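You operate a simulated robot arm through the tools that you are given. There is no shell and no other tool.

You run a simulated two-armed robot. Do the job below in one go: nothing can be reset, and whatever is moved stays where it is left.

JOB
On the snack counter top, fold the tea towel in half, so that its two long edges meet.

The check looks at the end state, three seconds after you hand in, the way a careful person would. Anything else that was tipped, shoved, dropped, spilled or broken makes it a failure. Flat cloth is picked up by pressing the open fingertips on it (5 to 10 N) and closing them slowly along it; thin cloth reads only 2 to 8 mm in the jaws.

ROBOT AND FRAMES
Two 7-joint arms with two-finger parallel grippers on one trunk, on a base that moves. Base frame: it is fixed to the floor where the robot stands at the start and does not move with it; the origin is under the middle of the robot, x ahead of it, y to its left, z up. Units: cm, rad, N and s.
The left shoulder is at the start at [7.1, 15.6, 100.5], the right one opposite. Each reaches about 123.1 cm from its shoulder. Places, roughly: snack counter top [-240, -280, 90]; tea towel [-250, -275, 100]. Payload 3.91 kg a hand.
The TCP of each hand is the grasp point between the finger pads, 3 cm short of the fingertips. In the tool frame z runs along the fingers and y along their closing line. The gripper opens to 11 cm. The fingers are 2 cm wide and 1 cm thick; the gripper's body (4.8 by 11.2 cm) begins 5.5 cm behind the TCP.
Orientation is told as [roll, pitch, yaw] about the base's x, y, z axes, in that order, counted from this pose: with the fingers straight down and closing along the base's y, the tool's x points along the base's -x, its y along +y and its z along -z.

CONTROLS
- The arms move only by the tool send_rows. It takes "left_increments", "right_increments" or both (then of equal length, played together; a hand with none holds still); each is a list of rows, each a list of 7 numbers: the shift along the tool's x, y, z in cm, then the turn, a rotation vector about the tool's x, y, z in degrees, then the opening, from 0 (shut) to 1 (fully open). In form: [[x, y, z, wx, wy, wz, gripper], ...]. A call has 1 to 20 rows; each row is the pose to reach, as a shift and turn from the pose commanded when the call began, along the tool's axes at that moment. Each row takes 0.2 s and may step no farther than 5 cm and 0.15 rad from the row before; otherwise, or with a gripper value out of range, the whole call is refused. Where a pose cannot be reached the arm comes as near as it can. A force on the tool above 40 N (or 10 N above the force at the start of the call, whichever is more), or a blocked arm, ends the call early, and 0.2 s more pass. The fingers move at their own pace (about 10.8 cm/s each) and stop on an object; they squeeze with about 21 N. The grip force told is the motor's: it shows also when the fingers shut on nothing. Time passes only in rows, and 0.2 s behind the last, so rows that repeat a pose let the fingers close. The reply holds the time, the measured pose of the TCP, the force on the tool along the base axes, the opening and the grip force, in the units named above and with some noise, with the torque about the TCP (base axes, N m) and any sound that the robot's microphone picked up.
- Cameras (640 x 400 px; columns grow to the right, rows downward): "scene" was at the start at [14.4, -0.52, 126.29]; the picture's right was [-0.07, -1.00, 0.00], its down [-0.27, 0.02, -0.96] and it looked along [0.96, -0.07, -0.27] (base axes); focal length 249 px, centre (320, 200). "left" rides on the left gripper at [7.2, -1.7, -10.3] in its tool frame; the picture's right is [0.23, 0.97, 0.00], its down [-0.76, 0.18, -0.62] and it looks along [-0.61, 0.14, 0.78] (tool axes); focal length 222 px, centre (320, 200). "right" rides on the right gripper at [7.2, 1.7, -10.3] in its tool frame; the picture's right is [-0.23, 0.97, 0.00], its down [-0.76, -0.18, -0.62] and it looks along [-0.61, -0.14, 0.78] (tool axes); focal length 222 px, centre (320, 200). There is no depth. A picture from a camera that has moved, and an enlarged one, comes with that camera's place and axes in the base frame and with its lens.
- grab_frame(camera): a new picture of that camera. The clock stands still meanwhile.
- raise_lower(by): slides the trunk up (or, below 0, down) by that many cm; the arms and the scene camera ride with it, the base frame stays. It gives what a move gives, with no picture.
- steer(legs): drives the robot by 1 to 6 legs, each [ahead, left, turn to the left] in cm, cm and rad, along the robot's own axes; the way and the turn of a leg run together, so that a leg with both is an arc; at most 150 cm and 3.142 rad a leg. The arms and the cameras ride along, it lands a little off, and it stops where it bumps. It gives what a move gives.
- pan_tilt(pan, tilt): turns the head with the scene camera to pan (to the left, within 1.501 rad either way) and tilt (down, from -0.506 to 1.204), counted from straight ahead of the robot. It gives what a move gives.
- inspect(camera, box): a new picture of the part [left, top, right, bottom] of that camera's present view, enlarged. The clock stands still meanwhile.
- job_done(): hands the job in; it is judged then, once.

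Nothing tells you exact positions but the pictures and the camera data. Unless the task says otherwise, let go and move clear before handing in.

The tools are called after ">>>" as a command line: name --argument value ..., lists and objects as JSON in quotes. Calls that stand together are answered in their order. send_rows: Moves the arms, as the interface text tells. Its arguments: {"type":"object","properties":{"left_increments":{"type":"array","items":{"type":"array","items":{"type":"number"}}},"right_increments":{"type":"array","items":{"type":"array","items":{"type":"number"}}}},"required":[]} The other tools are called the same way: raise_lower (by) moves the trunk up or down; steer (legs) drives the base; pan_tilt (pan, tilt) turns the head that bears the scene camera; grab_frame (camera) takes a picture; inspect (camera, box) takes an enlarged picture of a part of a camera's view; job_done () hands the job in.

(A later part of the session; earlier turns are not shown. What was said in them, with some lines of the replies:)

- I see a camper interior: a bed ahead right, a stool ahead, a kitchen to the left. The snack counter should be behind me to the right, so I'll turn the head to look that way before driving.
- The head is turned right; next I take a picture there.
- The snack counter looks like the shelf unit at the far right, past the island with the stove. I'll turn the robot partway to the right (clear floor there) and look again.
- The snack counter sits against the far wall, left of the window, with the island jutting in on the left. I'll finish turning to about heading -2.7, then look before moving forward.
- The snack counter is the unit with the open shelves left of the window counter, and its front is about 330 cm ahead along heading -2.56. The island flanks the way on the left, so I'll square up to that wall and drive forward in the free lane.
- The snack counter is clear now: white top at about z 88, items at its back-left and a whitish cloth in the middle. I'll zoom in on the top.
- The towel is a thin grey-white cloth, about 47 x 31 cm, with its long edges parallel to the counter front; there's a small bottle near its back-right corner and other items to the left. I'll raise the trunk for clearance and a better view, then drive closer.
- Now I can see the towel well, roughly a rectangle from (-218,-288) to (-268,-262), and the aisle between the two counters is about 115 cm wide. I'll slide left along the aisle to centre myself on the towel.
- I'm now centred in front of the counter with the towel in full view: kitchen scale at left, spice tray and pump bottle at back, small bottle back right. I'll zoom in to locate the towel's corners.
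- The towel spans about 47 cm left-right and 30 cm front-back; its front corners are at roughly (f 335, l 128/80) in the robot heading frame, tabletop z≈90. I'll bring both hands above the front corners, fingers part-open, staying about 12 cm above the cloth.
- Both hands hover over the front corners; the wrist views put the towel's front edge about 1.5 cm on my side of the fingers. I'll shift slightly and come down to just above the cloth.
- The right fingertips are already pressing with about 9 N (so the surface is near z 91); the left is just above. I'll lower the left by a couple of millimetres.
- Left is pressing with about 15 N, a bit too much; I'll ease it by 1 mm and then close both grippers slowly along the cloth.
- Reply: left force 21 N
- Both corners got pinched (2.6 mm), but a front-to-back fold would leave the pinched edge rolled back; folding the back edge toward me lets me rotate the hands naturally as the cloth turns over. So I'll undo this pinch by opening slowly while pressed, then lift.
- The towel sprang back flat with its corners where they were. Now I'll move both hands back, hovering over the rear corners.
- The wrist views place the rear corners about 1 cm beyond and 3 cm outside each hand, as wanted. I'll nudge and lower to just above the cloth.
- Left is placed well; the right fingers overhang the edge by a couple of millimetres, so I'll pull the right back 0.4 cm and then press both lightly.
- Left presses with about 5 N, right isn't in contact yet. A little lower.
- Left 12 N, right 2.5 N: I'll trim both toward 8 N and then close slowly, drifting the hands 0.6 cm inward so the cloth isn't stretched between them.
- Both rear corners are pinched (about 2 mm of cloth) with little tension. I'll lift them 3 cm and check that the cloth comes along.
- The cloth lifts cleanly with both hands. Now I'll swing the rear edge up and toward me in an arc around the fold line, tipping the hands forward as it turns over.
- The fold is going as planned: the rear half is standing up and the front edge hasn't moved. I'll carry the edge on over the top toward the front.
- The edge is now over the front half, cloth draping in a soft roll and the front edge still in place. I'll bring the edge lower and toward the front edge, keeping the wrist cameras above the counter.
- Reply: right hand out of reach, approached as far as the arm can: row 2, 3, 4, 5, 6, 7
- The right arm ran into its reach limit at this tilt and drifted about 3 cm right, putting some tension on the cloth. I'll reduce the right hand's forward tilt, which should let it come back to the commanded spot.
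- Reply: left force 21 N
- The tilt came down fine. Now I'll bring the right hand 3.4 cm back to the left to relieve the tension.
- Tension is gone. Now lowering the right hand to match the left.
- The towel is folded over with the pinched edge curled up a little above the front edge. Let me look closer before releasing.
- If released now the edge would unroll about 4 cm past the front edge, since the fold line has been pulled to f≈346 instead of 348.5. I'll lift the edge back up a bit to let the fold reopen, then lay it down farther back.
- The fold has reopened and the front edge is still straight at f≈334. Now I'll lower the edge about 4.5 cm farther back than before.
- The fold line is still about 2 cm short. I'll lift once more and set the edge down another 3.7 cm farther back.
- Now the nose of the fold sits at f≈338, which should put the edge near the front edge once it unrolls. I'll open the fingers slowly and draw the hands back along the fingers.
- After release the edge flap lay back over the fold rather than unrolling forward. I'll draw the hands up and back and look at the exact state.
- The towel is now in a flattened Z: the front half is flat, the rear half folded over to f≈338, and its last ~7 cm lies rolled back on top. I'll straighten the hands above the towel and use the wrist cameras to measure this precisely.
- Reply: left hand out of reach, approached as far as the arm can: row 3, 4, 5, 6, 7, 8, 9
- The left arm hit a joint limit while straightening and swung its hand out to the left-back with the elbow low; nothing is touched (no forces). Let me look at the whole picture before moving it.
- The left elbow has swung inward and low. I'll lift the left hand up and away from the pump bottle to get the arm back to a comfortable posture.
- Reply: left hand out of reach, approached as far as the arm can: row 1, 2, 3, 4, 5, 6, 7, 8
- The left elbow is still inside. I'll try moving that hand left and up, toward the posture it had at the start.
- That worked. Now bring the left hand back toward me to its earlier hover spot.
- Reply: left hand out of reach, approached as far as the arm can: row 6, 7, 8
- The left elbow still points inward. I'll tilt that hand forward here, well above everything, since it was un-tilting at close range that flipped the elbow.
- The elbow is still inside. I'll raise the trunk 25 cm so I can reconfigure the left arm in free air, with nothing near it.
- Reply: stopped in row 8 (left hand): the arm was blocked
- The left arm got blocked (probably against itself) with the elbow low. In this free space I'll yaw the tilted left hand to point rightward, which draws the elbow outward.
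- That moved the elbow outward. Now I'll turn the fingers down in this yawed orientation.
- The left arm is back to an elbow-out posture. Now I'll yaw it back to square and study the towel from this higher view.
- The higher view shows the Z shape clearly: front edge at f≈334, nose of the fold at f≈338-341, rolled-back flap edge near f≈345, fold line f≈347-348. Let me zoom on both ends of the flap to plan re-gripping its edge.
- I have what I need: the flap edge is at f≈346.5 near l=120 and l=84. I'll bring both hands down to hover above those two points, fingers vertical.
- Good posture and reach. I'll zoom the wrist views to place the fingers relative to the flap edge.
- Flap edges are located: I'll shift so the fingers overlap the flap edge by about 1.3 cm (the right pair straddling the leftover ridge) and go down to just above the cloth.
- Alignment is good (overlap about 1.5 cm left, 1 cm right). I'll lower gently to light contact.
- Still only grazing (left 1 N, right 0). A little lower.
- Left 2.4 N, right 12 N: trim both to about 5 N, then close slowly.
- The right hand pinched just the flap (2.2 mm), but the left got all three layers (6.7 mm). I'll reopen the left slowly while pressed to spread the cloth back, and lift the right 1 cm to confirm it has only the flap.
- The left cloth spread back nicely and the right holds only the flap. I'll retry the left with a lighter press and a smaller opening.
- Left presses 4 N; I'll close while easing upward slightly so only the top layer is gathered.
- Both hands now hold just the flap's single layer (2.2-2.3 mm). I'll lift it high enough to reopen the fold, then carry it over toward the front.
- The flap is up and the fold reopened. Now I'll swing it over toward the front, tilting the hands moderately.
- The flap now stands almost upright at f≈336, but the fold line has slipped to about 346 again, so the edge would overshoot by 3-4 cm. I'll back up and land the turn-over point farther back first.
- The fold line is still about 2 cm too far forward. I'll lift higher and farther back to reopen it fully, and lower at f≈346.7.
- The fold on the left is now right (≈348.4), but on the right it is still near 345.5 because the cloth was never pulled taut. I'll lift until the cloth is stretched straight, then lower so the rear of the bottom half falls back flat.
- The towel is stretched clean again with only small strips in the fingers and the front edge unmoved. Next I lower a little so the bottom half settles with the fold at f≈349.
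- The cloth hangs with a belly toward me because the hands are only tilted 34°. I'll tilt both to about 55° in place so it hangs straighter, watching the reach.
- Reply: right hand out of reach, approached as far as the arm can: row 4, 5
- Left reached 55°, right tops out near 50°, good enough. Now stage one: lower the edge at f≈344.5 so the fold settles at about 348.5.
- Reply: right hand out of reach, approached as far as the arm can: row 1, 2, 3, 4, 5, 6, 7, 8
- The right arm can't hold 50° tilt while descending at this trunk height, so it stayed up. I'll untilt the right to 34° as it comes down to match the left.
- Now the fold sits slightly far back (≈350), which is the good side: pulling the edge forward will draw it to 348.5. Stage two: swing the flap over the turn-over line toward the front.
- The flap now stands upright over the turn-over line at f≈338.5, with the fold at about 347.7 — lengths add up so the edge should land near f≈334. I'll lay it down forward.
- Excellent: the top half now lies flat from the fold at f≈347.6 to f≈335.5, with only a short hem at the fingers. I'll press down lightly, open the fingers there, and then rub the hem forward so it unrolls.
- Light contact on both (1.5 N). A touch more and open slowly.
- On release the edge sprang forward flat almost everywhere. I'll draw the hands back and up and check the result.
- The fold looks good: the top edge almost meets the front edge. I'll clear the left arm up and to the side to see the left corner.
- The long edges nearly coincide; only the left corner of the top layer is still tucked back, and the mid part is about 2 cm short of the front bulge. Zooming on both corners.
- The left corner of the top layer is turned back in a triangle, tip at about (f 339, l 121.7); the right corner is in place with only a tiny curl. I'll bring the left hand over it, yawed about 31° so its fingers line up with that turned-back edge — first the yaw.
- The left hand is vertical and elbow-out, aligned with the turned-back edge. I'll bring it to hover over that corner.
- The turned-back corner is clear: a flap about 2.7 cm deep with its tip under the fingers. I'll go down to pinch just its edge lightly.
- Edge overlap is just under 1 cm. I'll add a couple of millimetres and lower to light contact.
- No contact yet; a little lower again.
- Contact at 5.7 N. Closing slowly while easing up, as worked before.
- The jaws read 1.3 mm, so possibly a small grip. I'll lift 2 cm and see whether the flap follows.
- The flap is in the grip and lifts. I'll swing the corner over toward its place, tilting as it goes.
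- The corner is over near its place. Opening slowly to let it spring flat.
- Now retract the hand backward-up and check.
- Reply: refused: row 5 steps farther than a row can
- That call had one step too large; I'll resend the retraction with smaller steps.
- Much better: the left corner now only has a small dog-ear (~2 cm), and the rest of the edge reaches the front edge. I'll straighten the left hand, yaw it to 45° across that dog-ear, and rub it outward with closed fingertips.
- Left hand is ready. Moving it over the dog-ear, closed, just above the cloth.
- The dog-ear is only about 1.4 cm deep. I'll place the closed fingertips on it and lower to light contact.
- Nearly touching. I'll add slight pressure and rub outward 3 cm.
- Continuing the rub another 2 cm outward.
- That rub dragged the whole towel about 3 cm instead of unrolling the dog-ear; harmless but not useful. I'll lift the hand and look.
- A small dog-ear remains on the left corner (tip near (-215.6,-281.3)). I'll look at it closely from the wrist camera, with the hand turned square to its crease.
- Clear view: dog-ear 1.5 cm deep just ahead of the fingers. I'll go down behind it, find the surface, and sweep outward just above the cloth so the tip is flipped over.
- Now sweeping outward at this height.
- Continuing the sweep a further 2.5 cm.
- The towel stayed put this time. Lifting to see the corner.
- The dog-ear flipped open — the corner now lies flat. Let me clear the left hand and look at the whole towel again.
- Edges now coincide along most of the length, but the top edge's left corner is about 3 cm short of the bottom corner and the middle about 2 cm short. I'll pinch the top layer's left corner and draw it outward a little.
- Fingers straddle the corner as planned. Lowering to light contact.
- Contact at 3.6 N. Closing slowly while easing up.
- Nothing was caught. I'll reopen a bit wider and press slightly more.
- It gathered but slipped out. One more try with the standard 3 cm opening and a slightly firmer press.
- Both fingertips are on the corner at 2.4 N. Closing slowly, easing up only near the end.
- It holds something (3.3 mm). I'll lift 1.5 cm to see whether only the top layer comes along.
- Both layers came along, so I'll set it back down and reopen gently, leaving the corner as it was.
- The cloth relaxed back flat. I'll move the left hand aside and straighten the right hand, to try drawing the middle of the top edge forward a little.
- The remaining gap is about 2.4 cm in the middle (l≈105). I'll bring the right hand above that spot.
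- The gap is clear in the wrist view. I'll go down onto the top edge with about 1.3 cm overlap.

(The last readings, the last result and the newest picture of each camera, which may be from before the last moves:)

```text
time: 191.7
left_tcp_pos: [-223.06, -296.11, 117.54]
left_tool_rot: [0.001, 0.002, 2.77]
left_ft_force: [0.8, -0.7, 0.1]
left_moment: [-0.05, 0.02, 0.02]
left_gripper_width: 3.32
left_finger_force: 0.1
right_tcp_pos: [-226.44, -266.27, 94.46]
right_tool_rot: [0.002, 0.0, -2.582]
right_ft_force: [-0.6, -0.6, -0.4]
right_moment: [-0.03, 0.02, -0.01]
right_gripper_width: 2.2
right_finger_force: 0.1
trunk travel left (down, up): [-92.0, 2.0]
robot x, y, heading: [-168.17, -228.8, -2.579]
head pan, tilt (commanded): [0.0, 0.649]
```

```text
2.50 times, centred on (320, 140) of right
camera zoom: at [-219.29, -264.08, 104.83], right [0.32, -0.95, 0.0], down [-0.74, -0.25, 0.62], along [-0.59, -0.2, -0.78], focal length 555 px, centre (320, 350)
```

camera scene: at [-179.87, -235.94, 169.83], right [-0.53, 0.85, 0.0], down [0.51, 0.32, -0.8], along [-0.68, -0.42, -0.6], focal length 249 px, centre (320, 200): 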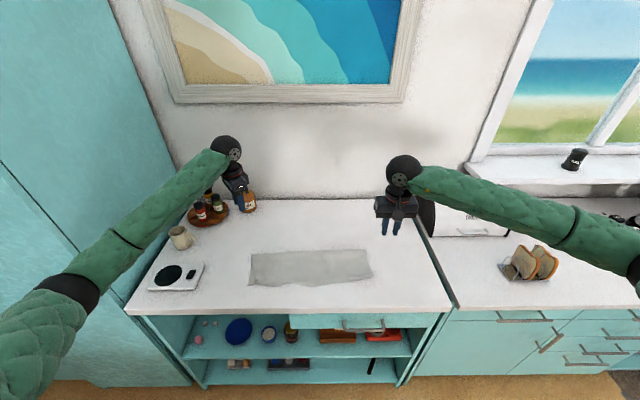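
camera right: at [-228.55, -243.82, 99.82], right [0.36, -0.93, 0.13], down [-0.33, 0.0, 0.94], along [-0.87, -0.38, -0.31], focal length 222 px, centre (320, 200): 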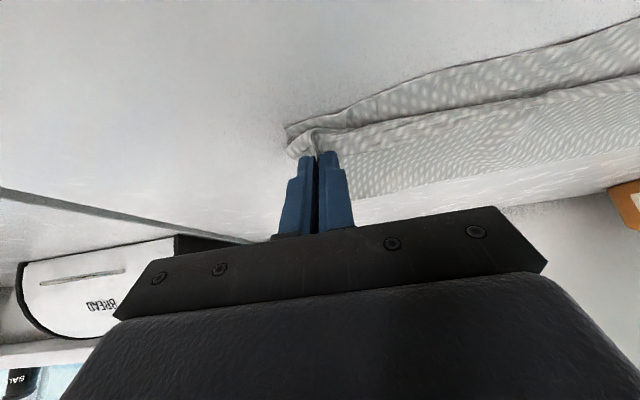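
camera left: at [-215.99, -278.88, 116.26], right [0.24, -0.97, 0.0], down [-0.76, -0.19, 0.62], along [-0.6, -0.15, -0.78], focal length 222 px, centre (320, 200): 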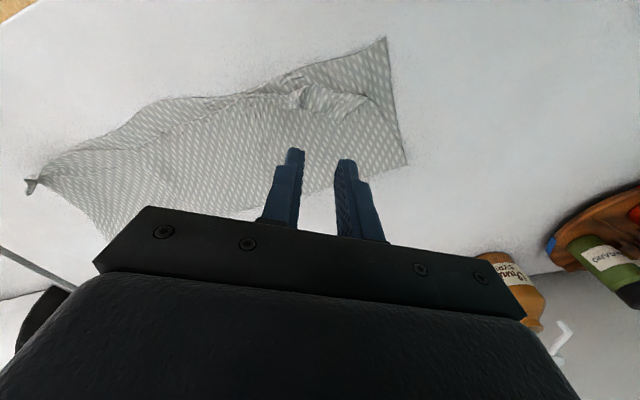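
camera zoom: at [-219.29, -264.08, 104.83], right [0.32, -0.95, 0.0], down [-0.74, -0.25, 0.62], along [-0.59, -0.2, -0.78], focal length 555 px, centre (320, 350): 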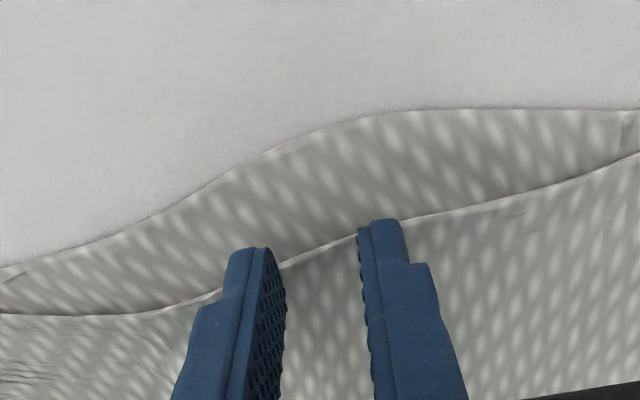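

Good placement. Lowering to contact.

>>> send_rows --right_increments '[[0, 0, 0.1, 0, 0, 0, 0.2], [0, 0, 0.2, 0, 0, 0, 0.2]]'

```text
time: 192.3
left_tcp_pos: [-223.03, -296.13, 117.62]
left_tool_rot: [0.001, 0.001, 2.771]
left_ft_force: [0.6, 0.8, 0.9]
left_moment: [0.02, -0.01, -0.02]
left_gripper_width: 3.33
left_finger_force: 0.0
right_tcp_pos: [-226.43, -266.21, 94.42]
right_tool_rot: [-0.001, 0.0, -2.584]
right_ft_force: [0.8, 0.2, -0.2]
right_moment: [-0.03, -0.03, 0.02]
right_gripper_width: 2.19
right_finger_force: 0.2
trunk travel left (down, up): [-92.0, 2.0]
robot x, y, heading: [-168.17, -228.59, -2.58]
head pan, tilt (commanded): [0.0, 0.649]
```

>>> send_rows --right_increments '[[0, 0, 0.1, 0, 0, 0, 0.2], [0, 0, 0.18, 0, 0, 0, 0.2]]'

```text
time: 192.9
left_tcp_pos: [-222.97, -296.19, 117.65]
left_tool_rot: [0.002, 0.003, 2.771]
left_ft_force: [-0.4, 0.8, 0.4]
left_moment: [0.0, 0.02, 0.02]
left_gripper_width: 3.3
left_finger_force: 0.1
right_tcp_pos: [-226.61, -266.42, 94.12]
right_tool_rot: [0.0, -0.003, -2.583]
right_ft_force: [-1.1, -0.3, 12.3]
right_moment: [-0.05, 0.03, 0.01]
right_gripper_width: 2.21
right_finger_force: 0.0
trunk travel left (down, up): [-92.0, 2.0]
robot x, y, heading: [-168.34, -228.86, -2.585]
head pan, tilt (commanded): [0.0, 0.649]
```

12 N is too firm; I'll back off to about 4 N and close while easing up.

>>> send_rows --right_increments '[[0, 0, -0.13, 0, 0, 0, 0.2], [0, 0, -0.13, 0, 0, 0, 0.18], [0, 0, -0.14, 0, 0, 0, 0.16], [0, 0, -0.15, 0, 0, 0, 0.14], [0, 0, -0.16, 0, 0, 0, 0.12], [0, 0, -0.17, 0, 0, 0, 0.1], [0, 0, -0.18, 0, 0, 0, 0.08], [0, 0, -0.2, 0, 0, 0, 0.06], [0, 0, -0.22, 0, 0, 0, 0.04], [0, 0, -0.24, 0, 0, 0, 0.02], [0, 0, -0.26, 0, 0, 0, 0.0], [0, 0, -0.28, 0, 0, 0, 0.0], [0, 0, -0.28, 0, 0, 0, 0.0], [0, 0, -0.28, 0, 0, 0, 0.0]]'

>>> inspect --camera "right" --box '[200, 60, 440, 220]'

```text
time: 195.9
left_tcp_pos: [-222.92, -296.11, 117.57]
left_tool_rot: [0.002, 0.004, 2.768]
left_ft_force: [0.7, 0.2, 0.4]
left_moment: [-0.03, 0.02, -0.01]
left_gripper_width: 3.29
left_finger_force: 0.1
right_tcp_pos: [-226.22, -266.4, 94.35]
right_tool_rot: [-0.001, 0.0, -2.583]
right_ft_force: [0.0, 0.0, -0.2]
right_moment: [0.01, -0.02, 0.02]
right_gripper_width: 0.0
right_finger_force: 20.8
trunk travel left (down, up): [-92.0, 2.0]
robot x, y, heading: [-168.13, -228.69, -2.58]
head pan, tilt (commanded): [0.0, 0.649]
```

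```text
2.50 times, centred on (320, 140) of right
camera zoom: at [-219.24, -264.07, 104.71], right [0.32, -0.95, 0.0], down [-0.74, -0.25, 0.62], along [-0.59, -0.2, -0.78], focal length 555 px, centre (320, 350)
```

zoom: 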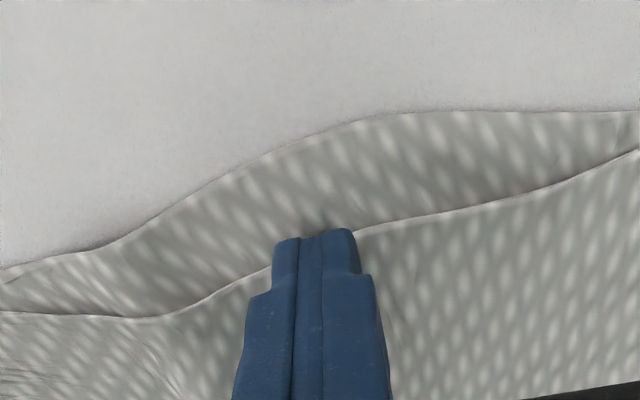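

No grip, cloth undisturbed. Retrying with a slightly firmer press and later easing.

>>> send_rows --right_increments '[[0, 0, -0.6, 0, 0, 0, 0.1], [0, 0, -0.6, 0, 0, 0, 0.22], [0, 0, -0.2, 0, 0, 0, 0.22], [0, 0, 0.1, 0, 0, 0, 0.22], [0, 0, 0.2, 0, 0, 0, 0.22], [0, 0, 0.2, 0, 0, 0, 0.22]]'

```text
time: 197.3
left_tcp_pos: [-222.97, -296.11, 117.59]
left_tool_rot: [0.002, 0.002, 2.77]
left_ft_force: [0.4, 0.6, 0.1]
left_moment: [0.04, -0.02, -0.01]
left_gripper_width: 3.29
left_finger_force: 0.0
right_tcp_pos: [-226.4, -266.28, 94.07]
right_tool_rot: [0.0, 0.001, -2.584]
right_ft_force: [-2.1, -0.1, 3.5]
right_moment: [-0.02, 0.03, 0.03]
right_gripper_width: 2.43
right_finger_force: 0.0
trunk travel left (down, up): [-92.0, 2.0]
robot x, y, heading: [-167.87, -228.63, -2.584]
head pan, tilt (commanded): [0.0, 0.649]
```

>>> send_rows --right_increments '[[0, 0, 0.02, 0, 0, 0, 0.22], [0, 0, 0.02, 0, 0, 0, 0.2], [0, 0, 0.02, 0, 0, 0, 0.18], [0, 0, 0.02, 0, 0, 0, 0.16], [0, 0, 0.02, 0, 0, 0, 0.14], [0, 0, 0.01, 0, 0, 0, 0.12], [0, 0, 0.0, 0, 0, 0, 0.1], [0, 0, -0.01, 0, 0, 0, 0.08], [0, 0, -0.03, 0, 0, 0, 0.06], [0, 0, -0.05, 0, 0, 0, 0.04], [0, 0, -0.07, 0, 0, 0, 0.02], [0, 0, -0.09, 0, 0, 0, 0.0], [0, 0, -0.1, 0, 0, 0, 0.0], [0, 0, -0.1, 0, 0, 0, 0.0]]'

>>> inspect --camera "right" --box '[200, 60, 440, 220]'

```text
time: 200.3
left_tcp_pos: [-222.99, -296.08, 117.45]
left_tool_rot: [0.002, 0.001, 2.771]
left_ft_force: [0.5, -0.1, -0.1]
left_moment: [0.01, -0.06, 0.01]
left_gripper_width: 3.3
left_finger_force: 0.2
right_tcp_pos: [-226.39, -266.41, 94.38]
right_tool_rot: [-0.001, 0.002, -2.583]
right_ft_force: [0.2, 0.6, 1.4]
right_moment: [-0.01, 0.01, 0.05]
right_gripper_width: 0.19
right_finger_force: 20.7
trunk travel left (down, up): [-92.0, 2.0]
robot x, y, heading: [-168.21, -228.42, -2.585]
head pan, tilt (commanded): [0.0, 0.649]
```

```text
2.50 times, centred on (320, 140) of right
camera zoom: at [-219.23, -264.11, 104.6], right [0.32, -0.95, 0.0], down [-0.74, -0.25, 0.62], along [-0.59, -0.2, -0.78], focal length 555 px, centre (320, 350)
```

zoom: 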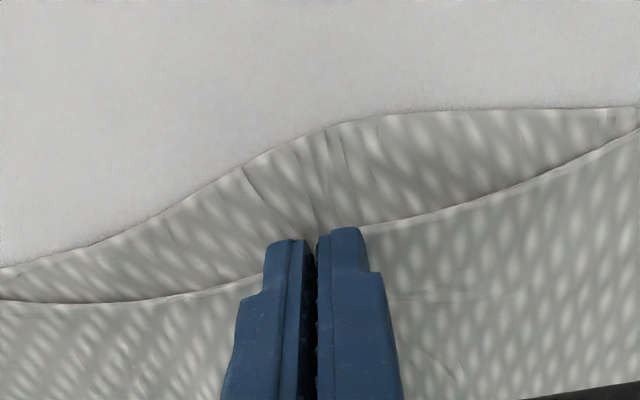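

It reads 1.9 mm, likely the single top layer. Lifting 1.2 cm to check.

>>> send_rows --right_increments '[[0, 0, -0.4, 0, 0, 0, 0], [0, 0, -0.8, 0, 0, 0, 0], [0, 0, -1.2, 0, 0, 0, 0], [0, 0, -1.2, 0, 0, 0, 0]]'

>>> inspect --camera "right" --box '[200, 60, 440, 220]'

>>> inspect --camera "scene" --box '[235, 230, 385, 300]'

```text
time: 201.3
left_tcp_pos: [-222.99, -296.16, 117.55]
left_tool_rot: [0.002, 0.002, 2.77]
left_ft_force: [-0.1, 0.5, 0.0]
left_moment: [0.0, 0.01, -0.01]
left_gripper_width: 3.31
left_finger_force: 0.0
right_tcp_pos: [-226.25, -266.35, 95.49]
right_tool_rot: [-0.002, 0.001, -2.582]
right_ft_force: [-0.6, -0.7, 0.5]
right_moment: [0.0, 0.03, -0.01]
right_gripper_width: 0.19
right_finger_force: 20.9
trunk travel left (down, up): [-92.0, 2.0]
robot x, y, heading: [-168.02, -228.74, -2.583]
head pan, tilt (commanded): [0.0, 0.649]
```

```text
2.50 times, centred on (320, 140) of right
camera zoom: at [-219.18, -264.08, 105.89], right [0.32, -0.95, 0.0], down [-0.74, -0.25, 0.62], along [-0.59, -0.2, -0.78], focal length 555 px, centre (320, 350)
```

zoom: 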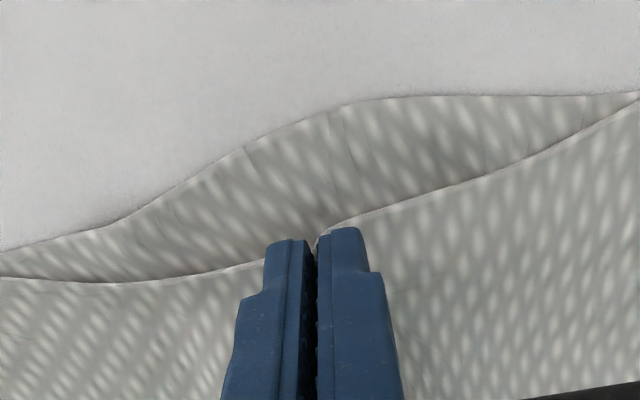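

```text
4.27 times, centred on (310, 265) of scene
camera zoom: at [-179.91, -235.94, 169.82], right [-0.53, 0.85, 0.0], down [0.51, 0.32, -0.8], along [-0.68, -0.42, -0.61], focal length 1063 px, centre (363, -77)
```

zoom: 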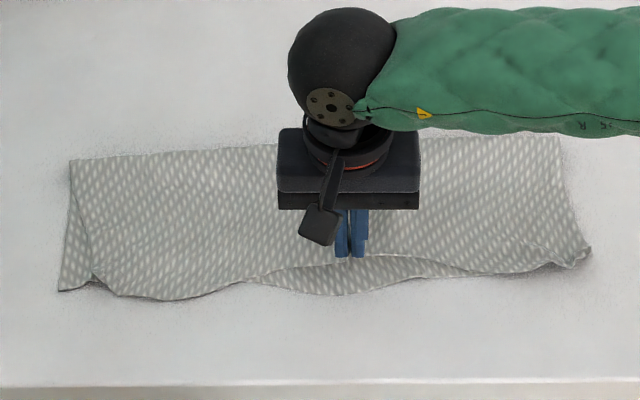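

Only the top layer is held. Now drawing it forward 2.5 cm and setting it down.

>>> send_rows --right_increments '[[0.3, 0, 0, 0, 0, 0, 0], [0.6, 0, 0, 0, 0, 0, 0], [0.9, 0, 0, 0, 0, 0, 0], [1.2, 0, 0, 0, 0, 0, 0], [1.5, 0, 0, 0, 0, 0, 0], [1.8, 0, 0, 0, 0, 0, 0], [2.1, 0, 0, 0, 0, 0, 0], [2.4, 0, 0, 0, 0, 0, 0], [2.5, 0, 0, 0, 0, 0, 0], [2.5, 0, 0, 0, 0, 0, 0]]'

>>> inspect --camera "right" --box '[200, 60, 440, 220]'

>>> inspect --camera "scene" --box '[235, 230, 385, 300]'

```text
time: 203.5
left_tcp_pos: [-223.07, -296.21, 117.71]
left_tool_rot: [0.001, 0.001, 2.77]
left_ft_force: [0.0, 0.1, -0.4]
left_moment: [-0.01, 0.03, -0.01]
left_gripper_width: 3.31
left_finger_force: 0.0
right_tcp_pos: [-224.14, -265.12, 95.26]
right_tool_rot: [0.001, 0.001, -2.582]
right_ft_force: [0.6, 0.2, 1.2]
right_moment: [0.03, -0.01, 0.01]
right_gripper_width: 0.23
right_finger_force: 21.2
trunk travel left (down, up): [-92.0, 2.0]
robot x, y, heading: [-168.18, -229.0, -2.58]
head pan, tilt (commanded): [0.0, 0.649]
```

```text
2.50 times, centred on (320, 140) of right
camera zoom: at [-217.14, -262.76, 105.74], right [0.32, -0.95, 0.0], down [-0.74, -0.25, 0.62], along [-0.59, -0.2, -0.78], focal length 555 px, centre (320, 350)
```

zoom: 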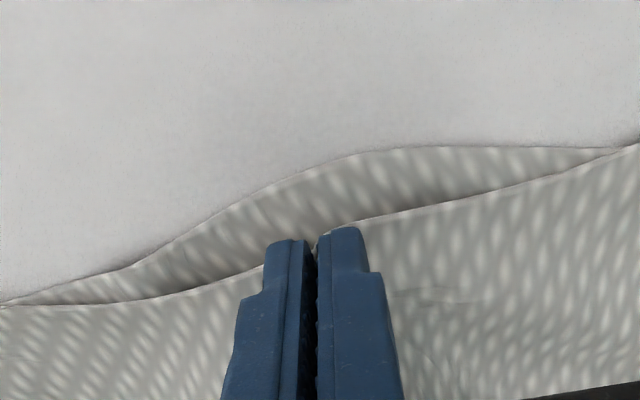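

```text
4.27 times, centred on (310, 265) of scene
camera zoom: at [-179.91, -235.94, 169.82], right [-0.53, 0.85, 0.0], down [0.51, 0.32, -0.8], along [-0.68, -0.42, -0.61], focal length 1063 px, centre (363, -77)
```

zoom: 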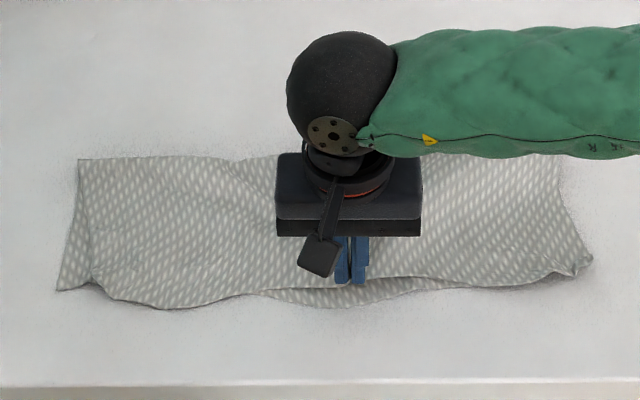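

The gap halved to about 1.3 cm. Pulling 1.5 cm more.

>>> send_rows --right_increments '[[0.3, 0, 0, 0, 0, 0, 0], [0.6, 0, 0, 0, 0, 0, 0], [0.9, 0, 0, 0, 0, 0, 0], [1.2, 0, 0, 0, 0, 0, 0], [1.5, 0, 0, 0, 0, 0, 0], [1.5, 0, 0, 0, 0, 0, 0]]'

>>> inspect --camera "right" --box '[200, 60, 440, 220]'

>>> inspect --camera "scene" --box '[235, 230, 385, 300]'

```text
time: 204.9
left_tcp_pos: [-222.95, -296.16, 117.49]
left_tool_rot: [0.002, 0.002, 2.77]
left_ft_force: [0.9, 0.1, 0.6]
left_moment: [0.02, -0.01, 0.0]
left_gripper_width: 3.32
left_finger_force: 0.1
right_tcp_pos: [-222.95, -264.22, 95.53]
right_tool_rot: [-0.001, -0.001, -2.585]
right_ft_force: [-0.4, -0.5, 0.4]
right_moment: [0.01, 0.01, 0.01]
right_gripper_width: 0.2
right_finger_force: 20.9
trunk travel left (down, up): [-92.0, 2.0]
robot x, y, heading: [-168.11, -228.54, -2.582]
head pan, tilt (commanded): [0.0, 0.649]
```

```text
2.50 times, centred on (320, 140) of right
camera zoom: at [-215.85, -261.93, 105.8], right [0.32, -0.95, 0.0], down [-0.74, -0.25, 0.62], along [-0.59, -0.2, -0.78], focal length 555 px, centre (320, 350)
```

zoom: 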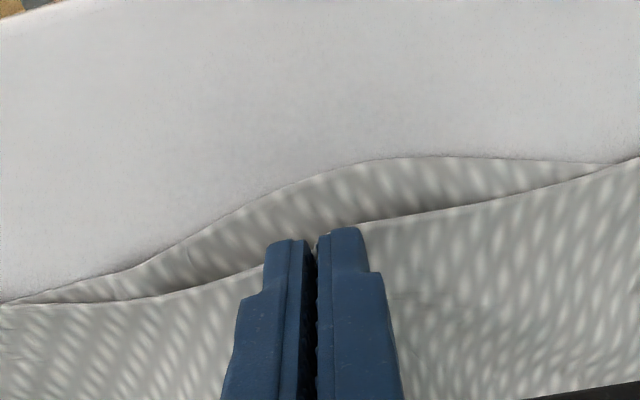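

```text
4.27 times, centred on (310, 265) of scene
camera zoom: at [-179.91, -235.94, 169.82], right [-0.53, 0.85, 0.0], down [0.51, 0.32, -0.8], along [-0.68, -0.42, -0.61], focal length 1063 px, centre (363, -77)
```

zoom: 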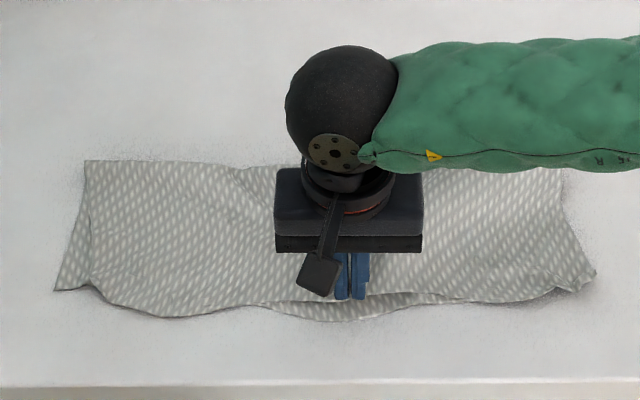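

The gap is now about 1 cm and the towel starts sliding as a whole, so that's enough. Setting it down and releasing.

>>> send_rows --right_increments '[[0, 0, 0.4, 0, 0, 0, 0], [0, 0, 0.8, 0, 0, 0, 0], [0, 0, 1.15, 0, 0, 0, 0], [0, 0, 1.25, 0, 0, 0, 0.03], [0, 0, 1.25, 0, 0, 0, 0.06], [0, 0, 1.25, 0, 0, 0, 0.09], [0, 0, 1.25, 0, 0, 0, 0.12], [0, 0, 1.25, 0, 0, 0, 0.15], [0, 0, 1.25, 0, 0, 0, 0.18], [0, 0, 1.25, 0, 0, 0, 0.21], [0, 0, 1.0, 0, 0, 0, 0.22], [0, 0, 0, 0, 0, 0, 0.22], [0, 0, -3, 0, 0, 0, 0.22], [0, 0, -7, 0, 0, 0, 0.22], [0, -3, -10, 0, 0, 0, 0.22], [0, -7, -12, 0, 0, 0, 0.22], [0, -11, -14, 0, 0, 0, 0.22], [0, -15, -16, 0, 0, 0, 0.22], [0, -19, -17, 0, 0, 0, 0.22]]'

>>> grab_frame --camera "scene"

>>> inspect --camera "scene" --box '[235, 230, 385, 300]'

```text
time: 208.9
left_tcp_pos: [-223.02, -295.97, 117.8]
left_tool_rot: [0.003, 0.002, 2.771]
left_ft_force: [0.8, 0.2, -0.4]
left_moment: [0.01, -0.01, -0.01]
left_gripper_width: 3.32
left_finger_force: 0.1
right_tcp_pos: [-233.02, -248.27, 112.59]
right_tool_rot: [0.001, 0.0, -2.583]
right_ft_force: [0.0, -0.1, 0.9]
right_moment: [0.01, 0.0, -0.01]
right_gripper_width: 2.44
right_finger_force: 0.1
trunk travel left (down, up): [-92.0, 2.0]
robot x, y, heading: [-168.26, -228.74, -2.582]
head pan, tilt (commanded): [0.0, 0.649]
```

```text
taken
camera scene: at [-179.91, -235.7, 169.84], right [-0.53, 0.85, 0.0], down [0.51, 0.32, -0.8], along [-0.67, -0.42, -0.6], focal length 249 px, centre (320, 200)
```

scene: 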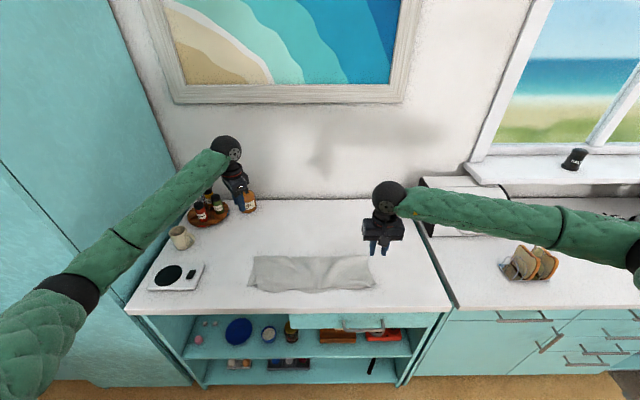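

```text
4.27 times, centred on (310, 265) of scene
camera zoom: at [-179.91, -235.7, 169.84], right [-0.53, 0.85, 0.0], down [0.51, 0.32, -0.8], along [-0.67, -0.42, -0.6], focal length 1063 px, centre (363, -77)
```

zoom: 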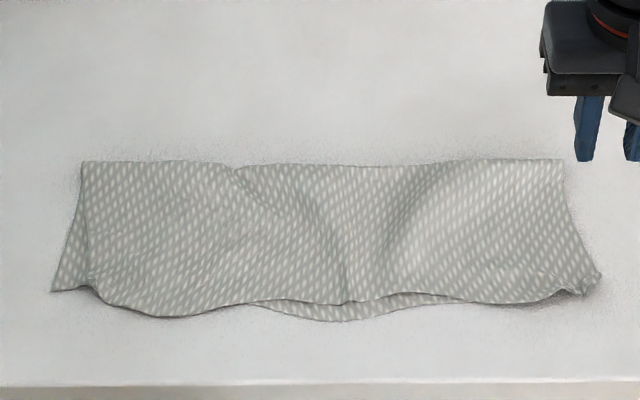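

The long edges now meet within about 1-1.5 cm along the whole length, corners included. Let me take a close look at both halves for a final check.

>>> inspect --camera "scene" --box '[240, 245, 310, 289]'

>>> inspect --camera "scene" --box '[310, 245, 380, 289]'

>>> grab_frame --camera "right"

>>> grab_frame --camera "left"

```text
9.09 times, centred on (275, 267) of scene
camera zoom: at [-179.91, -235.7, 169.84], right [-0.53, 0.85, 0.0], down [0.51, 0.32, -0.8], along [-0.67, -0.42, -0.6], focal length 2265 px, centre (729, -409)
```

zoom: 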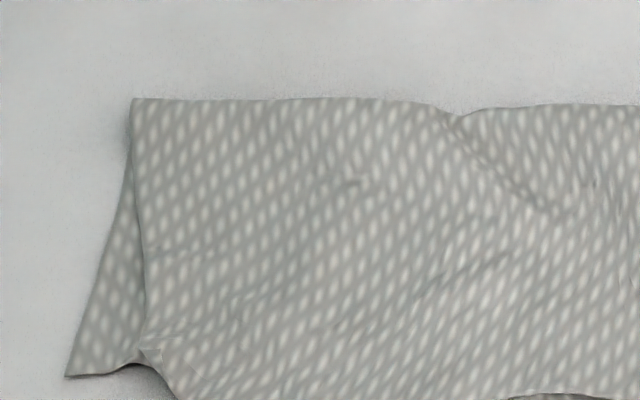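

```text
9.09 times, centred on (345, 267) of scene
camera zoom: at [-179.91, -235.7, 169.84], right [-0.53, 0.85, 0.0], down [0.51, 0.32, -0.8], along [-0.67, -0.42, -0.6], focal length 2265 px, centre (93, -409)
```

zoom: 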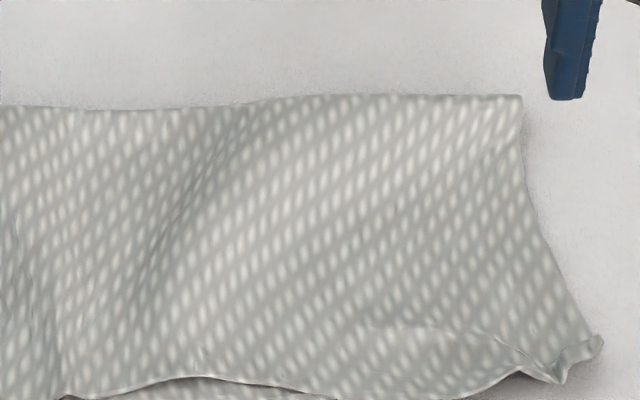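

```text
taken
camera right: at [-225.88, -245.83, 122.86], right [0.32, -0.95, 0.0], down [-0.74, -0.25, 0.62], along [-0.59, -0.2, -0.78], focal length 222 px, centre (320, 200)
```

right: 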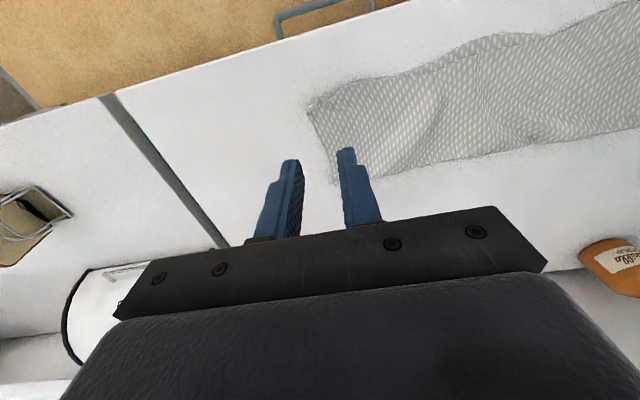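

```text
taken
camera left: at [-215.63, -296.92, 128.18], right [-0.14, -0.99, 0.0], down [-0.78, 0.11, 0.62], along [-0.62, 0.08, -0.78], focal length 222 px, centre (320, 200)
```

left: 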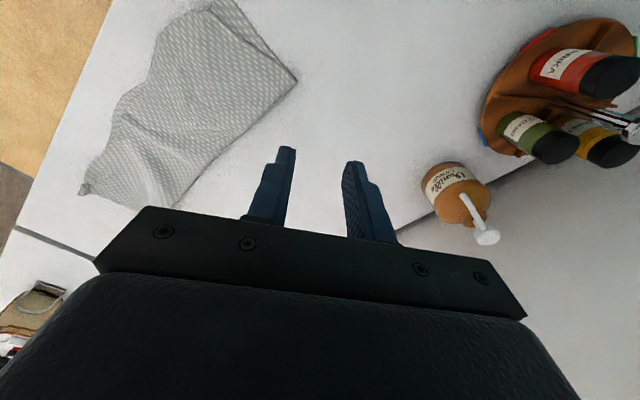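

The towel is neatly folded with its long edges together, and everything else on the counter is where it was. I'll raise both hands well clear before handing in.

>>> send_rows --left_increments '[[0, 0, -4, 0, 0, 0, 0.3], [0, 0, -8, 0, 0, 0, 0.3], [0, 0, -12, 0, 0, 0, 0.3], [0, 0, -16, 0, 0, 0, 0.3], [0, 0, -20, 0, 0, 0, 0.3]]' --right_increments '[[0, 0, -4, 0, 0, 0, 0.3], [0, 0, -8, 0, 0, 0, 0.3], [0, 0, -12, 0, 0, 0, 0.3], [0, 0, -16, 0, 0, 0, 0.3], [0, 0, -20, 0, 0, 0, 0.3]]'

>>> grab_frame --camera "scene"

>>> inspect --camera "scene" --box '[130, 180, 430, 320]'

```text
time: 210.1
left_tcp_pos: [-222.49, -296.08, 137.44]
left_tool_rot: [0.002, 0.004, 2.77]
left_ft_force: [-0.2, 0.2, -0.4]
left_moment: [-0.02, -0.01, 0.04]
left_gripper_width: 3.29
left_finger_force: 0.1
right_tcp_pos: [-233.05, -247.69, 132.45]
right_tool_rot: [0.0, -0.001, -2.584]
right_ft_force: [-0.1, 0.6, 0.4]
right_moment: [-0.04, -0.01, 0.01]
right_gripper_width: 3.31
right_finger_force: 0.0
trunk travel left (down, up): [-92.0, 2.0]
robot x, y, heading: [-168.13, -228.53, -2.586]
head pan, tilt (commanded): [0.0, 0.649]
```

```text
taken
camera scene: at [-179.8, -235.83, 169.82], right [-0.53, 0.85, 0.0], down [0.51, 0.32, -0.8], along [-0.68, -0.42, -0.6], focal length 249 px, centre (320, 200)
```

scene: 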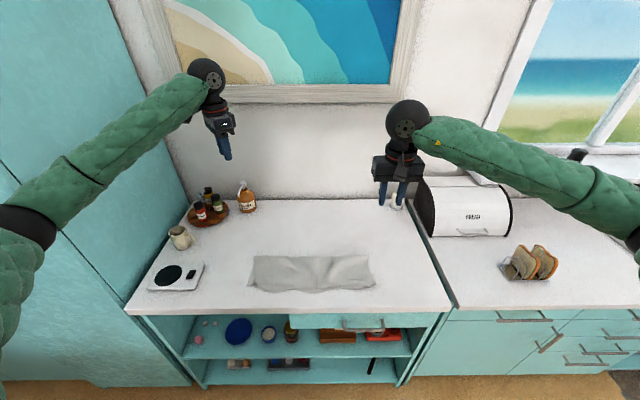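

```text
2.13 times, centred on (280, 250) of scene
camera zoom: at [-179.8, -235.83, 169.82], right [-0.53, 0.85, 0.0], down [0.51, 0.32, -0.8], along [-0.68, -0.42, -0.6], focal length 532 px, centre (405, 93)
```

zoom: 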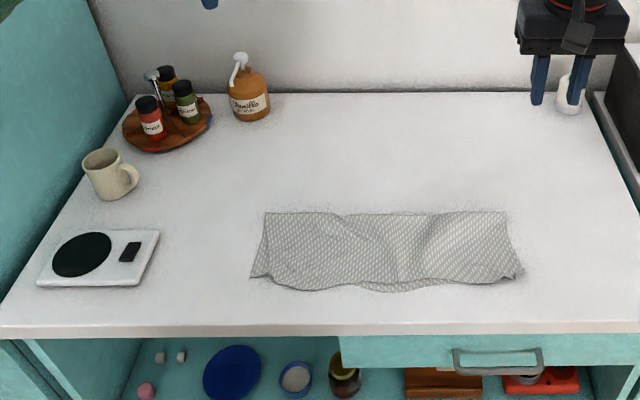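

The tea towel lies folded in half with its long edges together. The scale, mug, spice tray, vanilla bottle and small bottle are all undisturbed, and both hands are clear, so I'm handing in.

>>> job_done

```text
The job is handed in.
```

I folded the tea towel in half on the snack counter and handed the job in. I don't yet know the verdict of the check.

- **Long edges:** they meet to within about 1.5 cm along most of the length. The widest gap is near the middle, where the towel's own front edge bulges.
- **Corners:** the top-left corner sits roughly 3 cm in from the corner below it. I tried to pull it out further, but both layers came up together, so I left it. The right corner lines up, with a small curl.
- **Surface:** the top layer has some gentle waves.
- **Position:** while I straightened a corner and drew the middle of the edge forward, the whole towel slid by roughly 3 cm. It is still well on the counter.

Nothing else on the counter appears to have moved in the last picture: the scale, mug, spice tray, vanilla bottle and small bottle all look in place. Both hands are open and raised about 40 cm above the counter.
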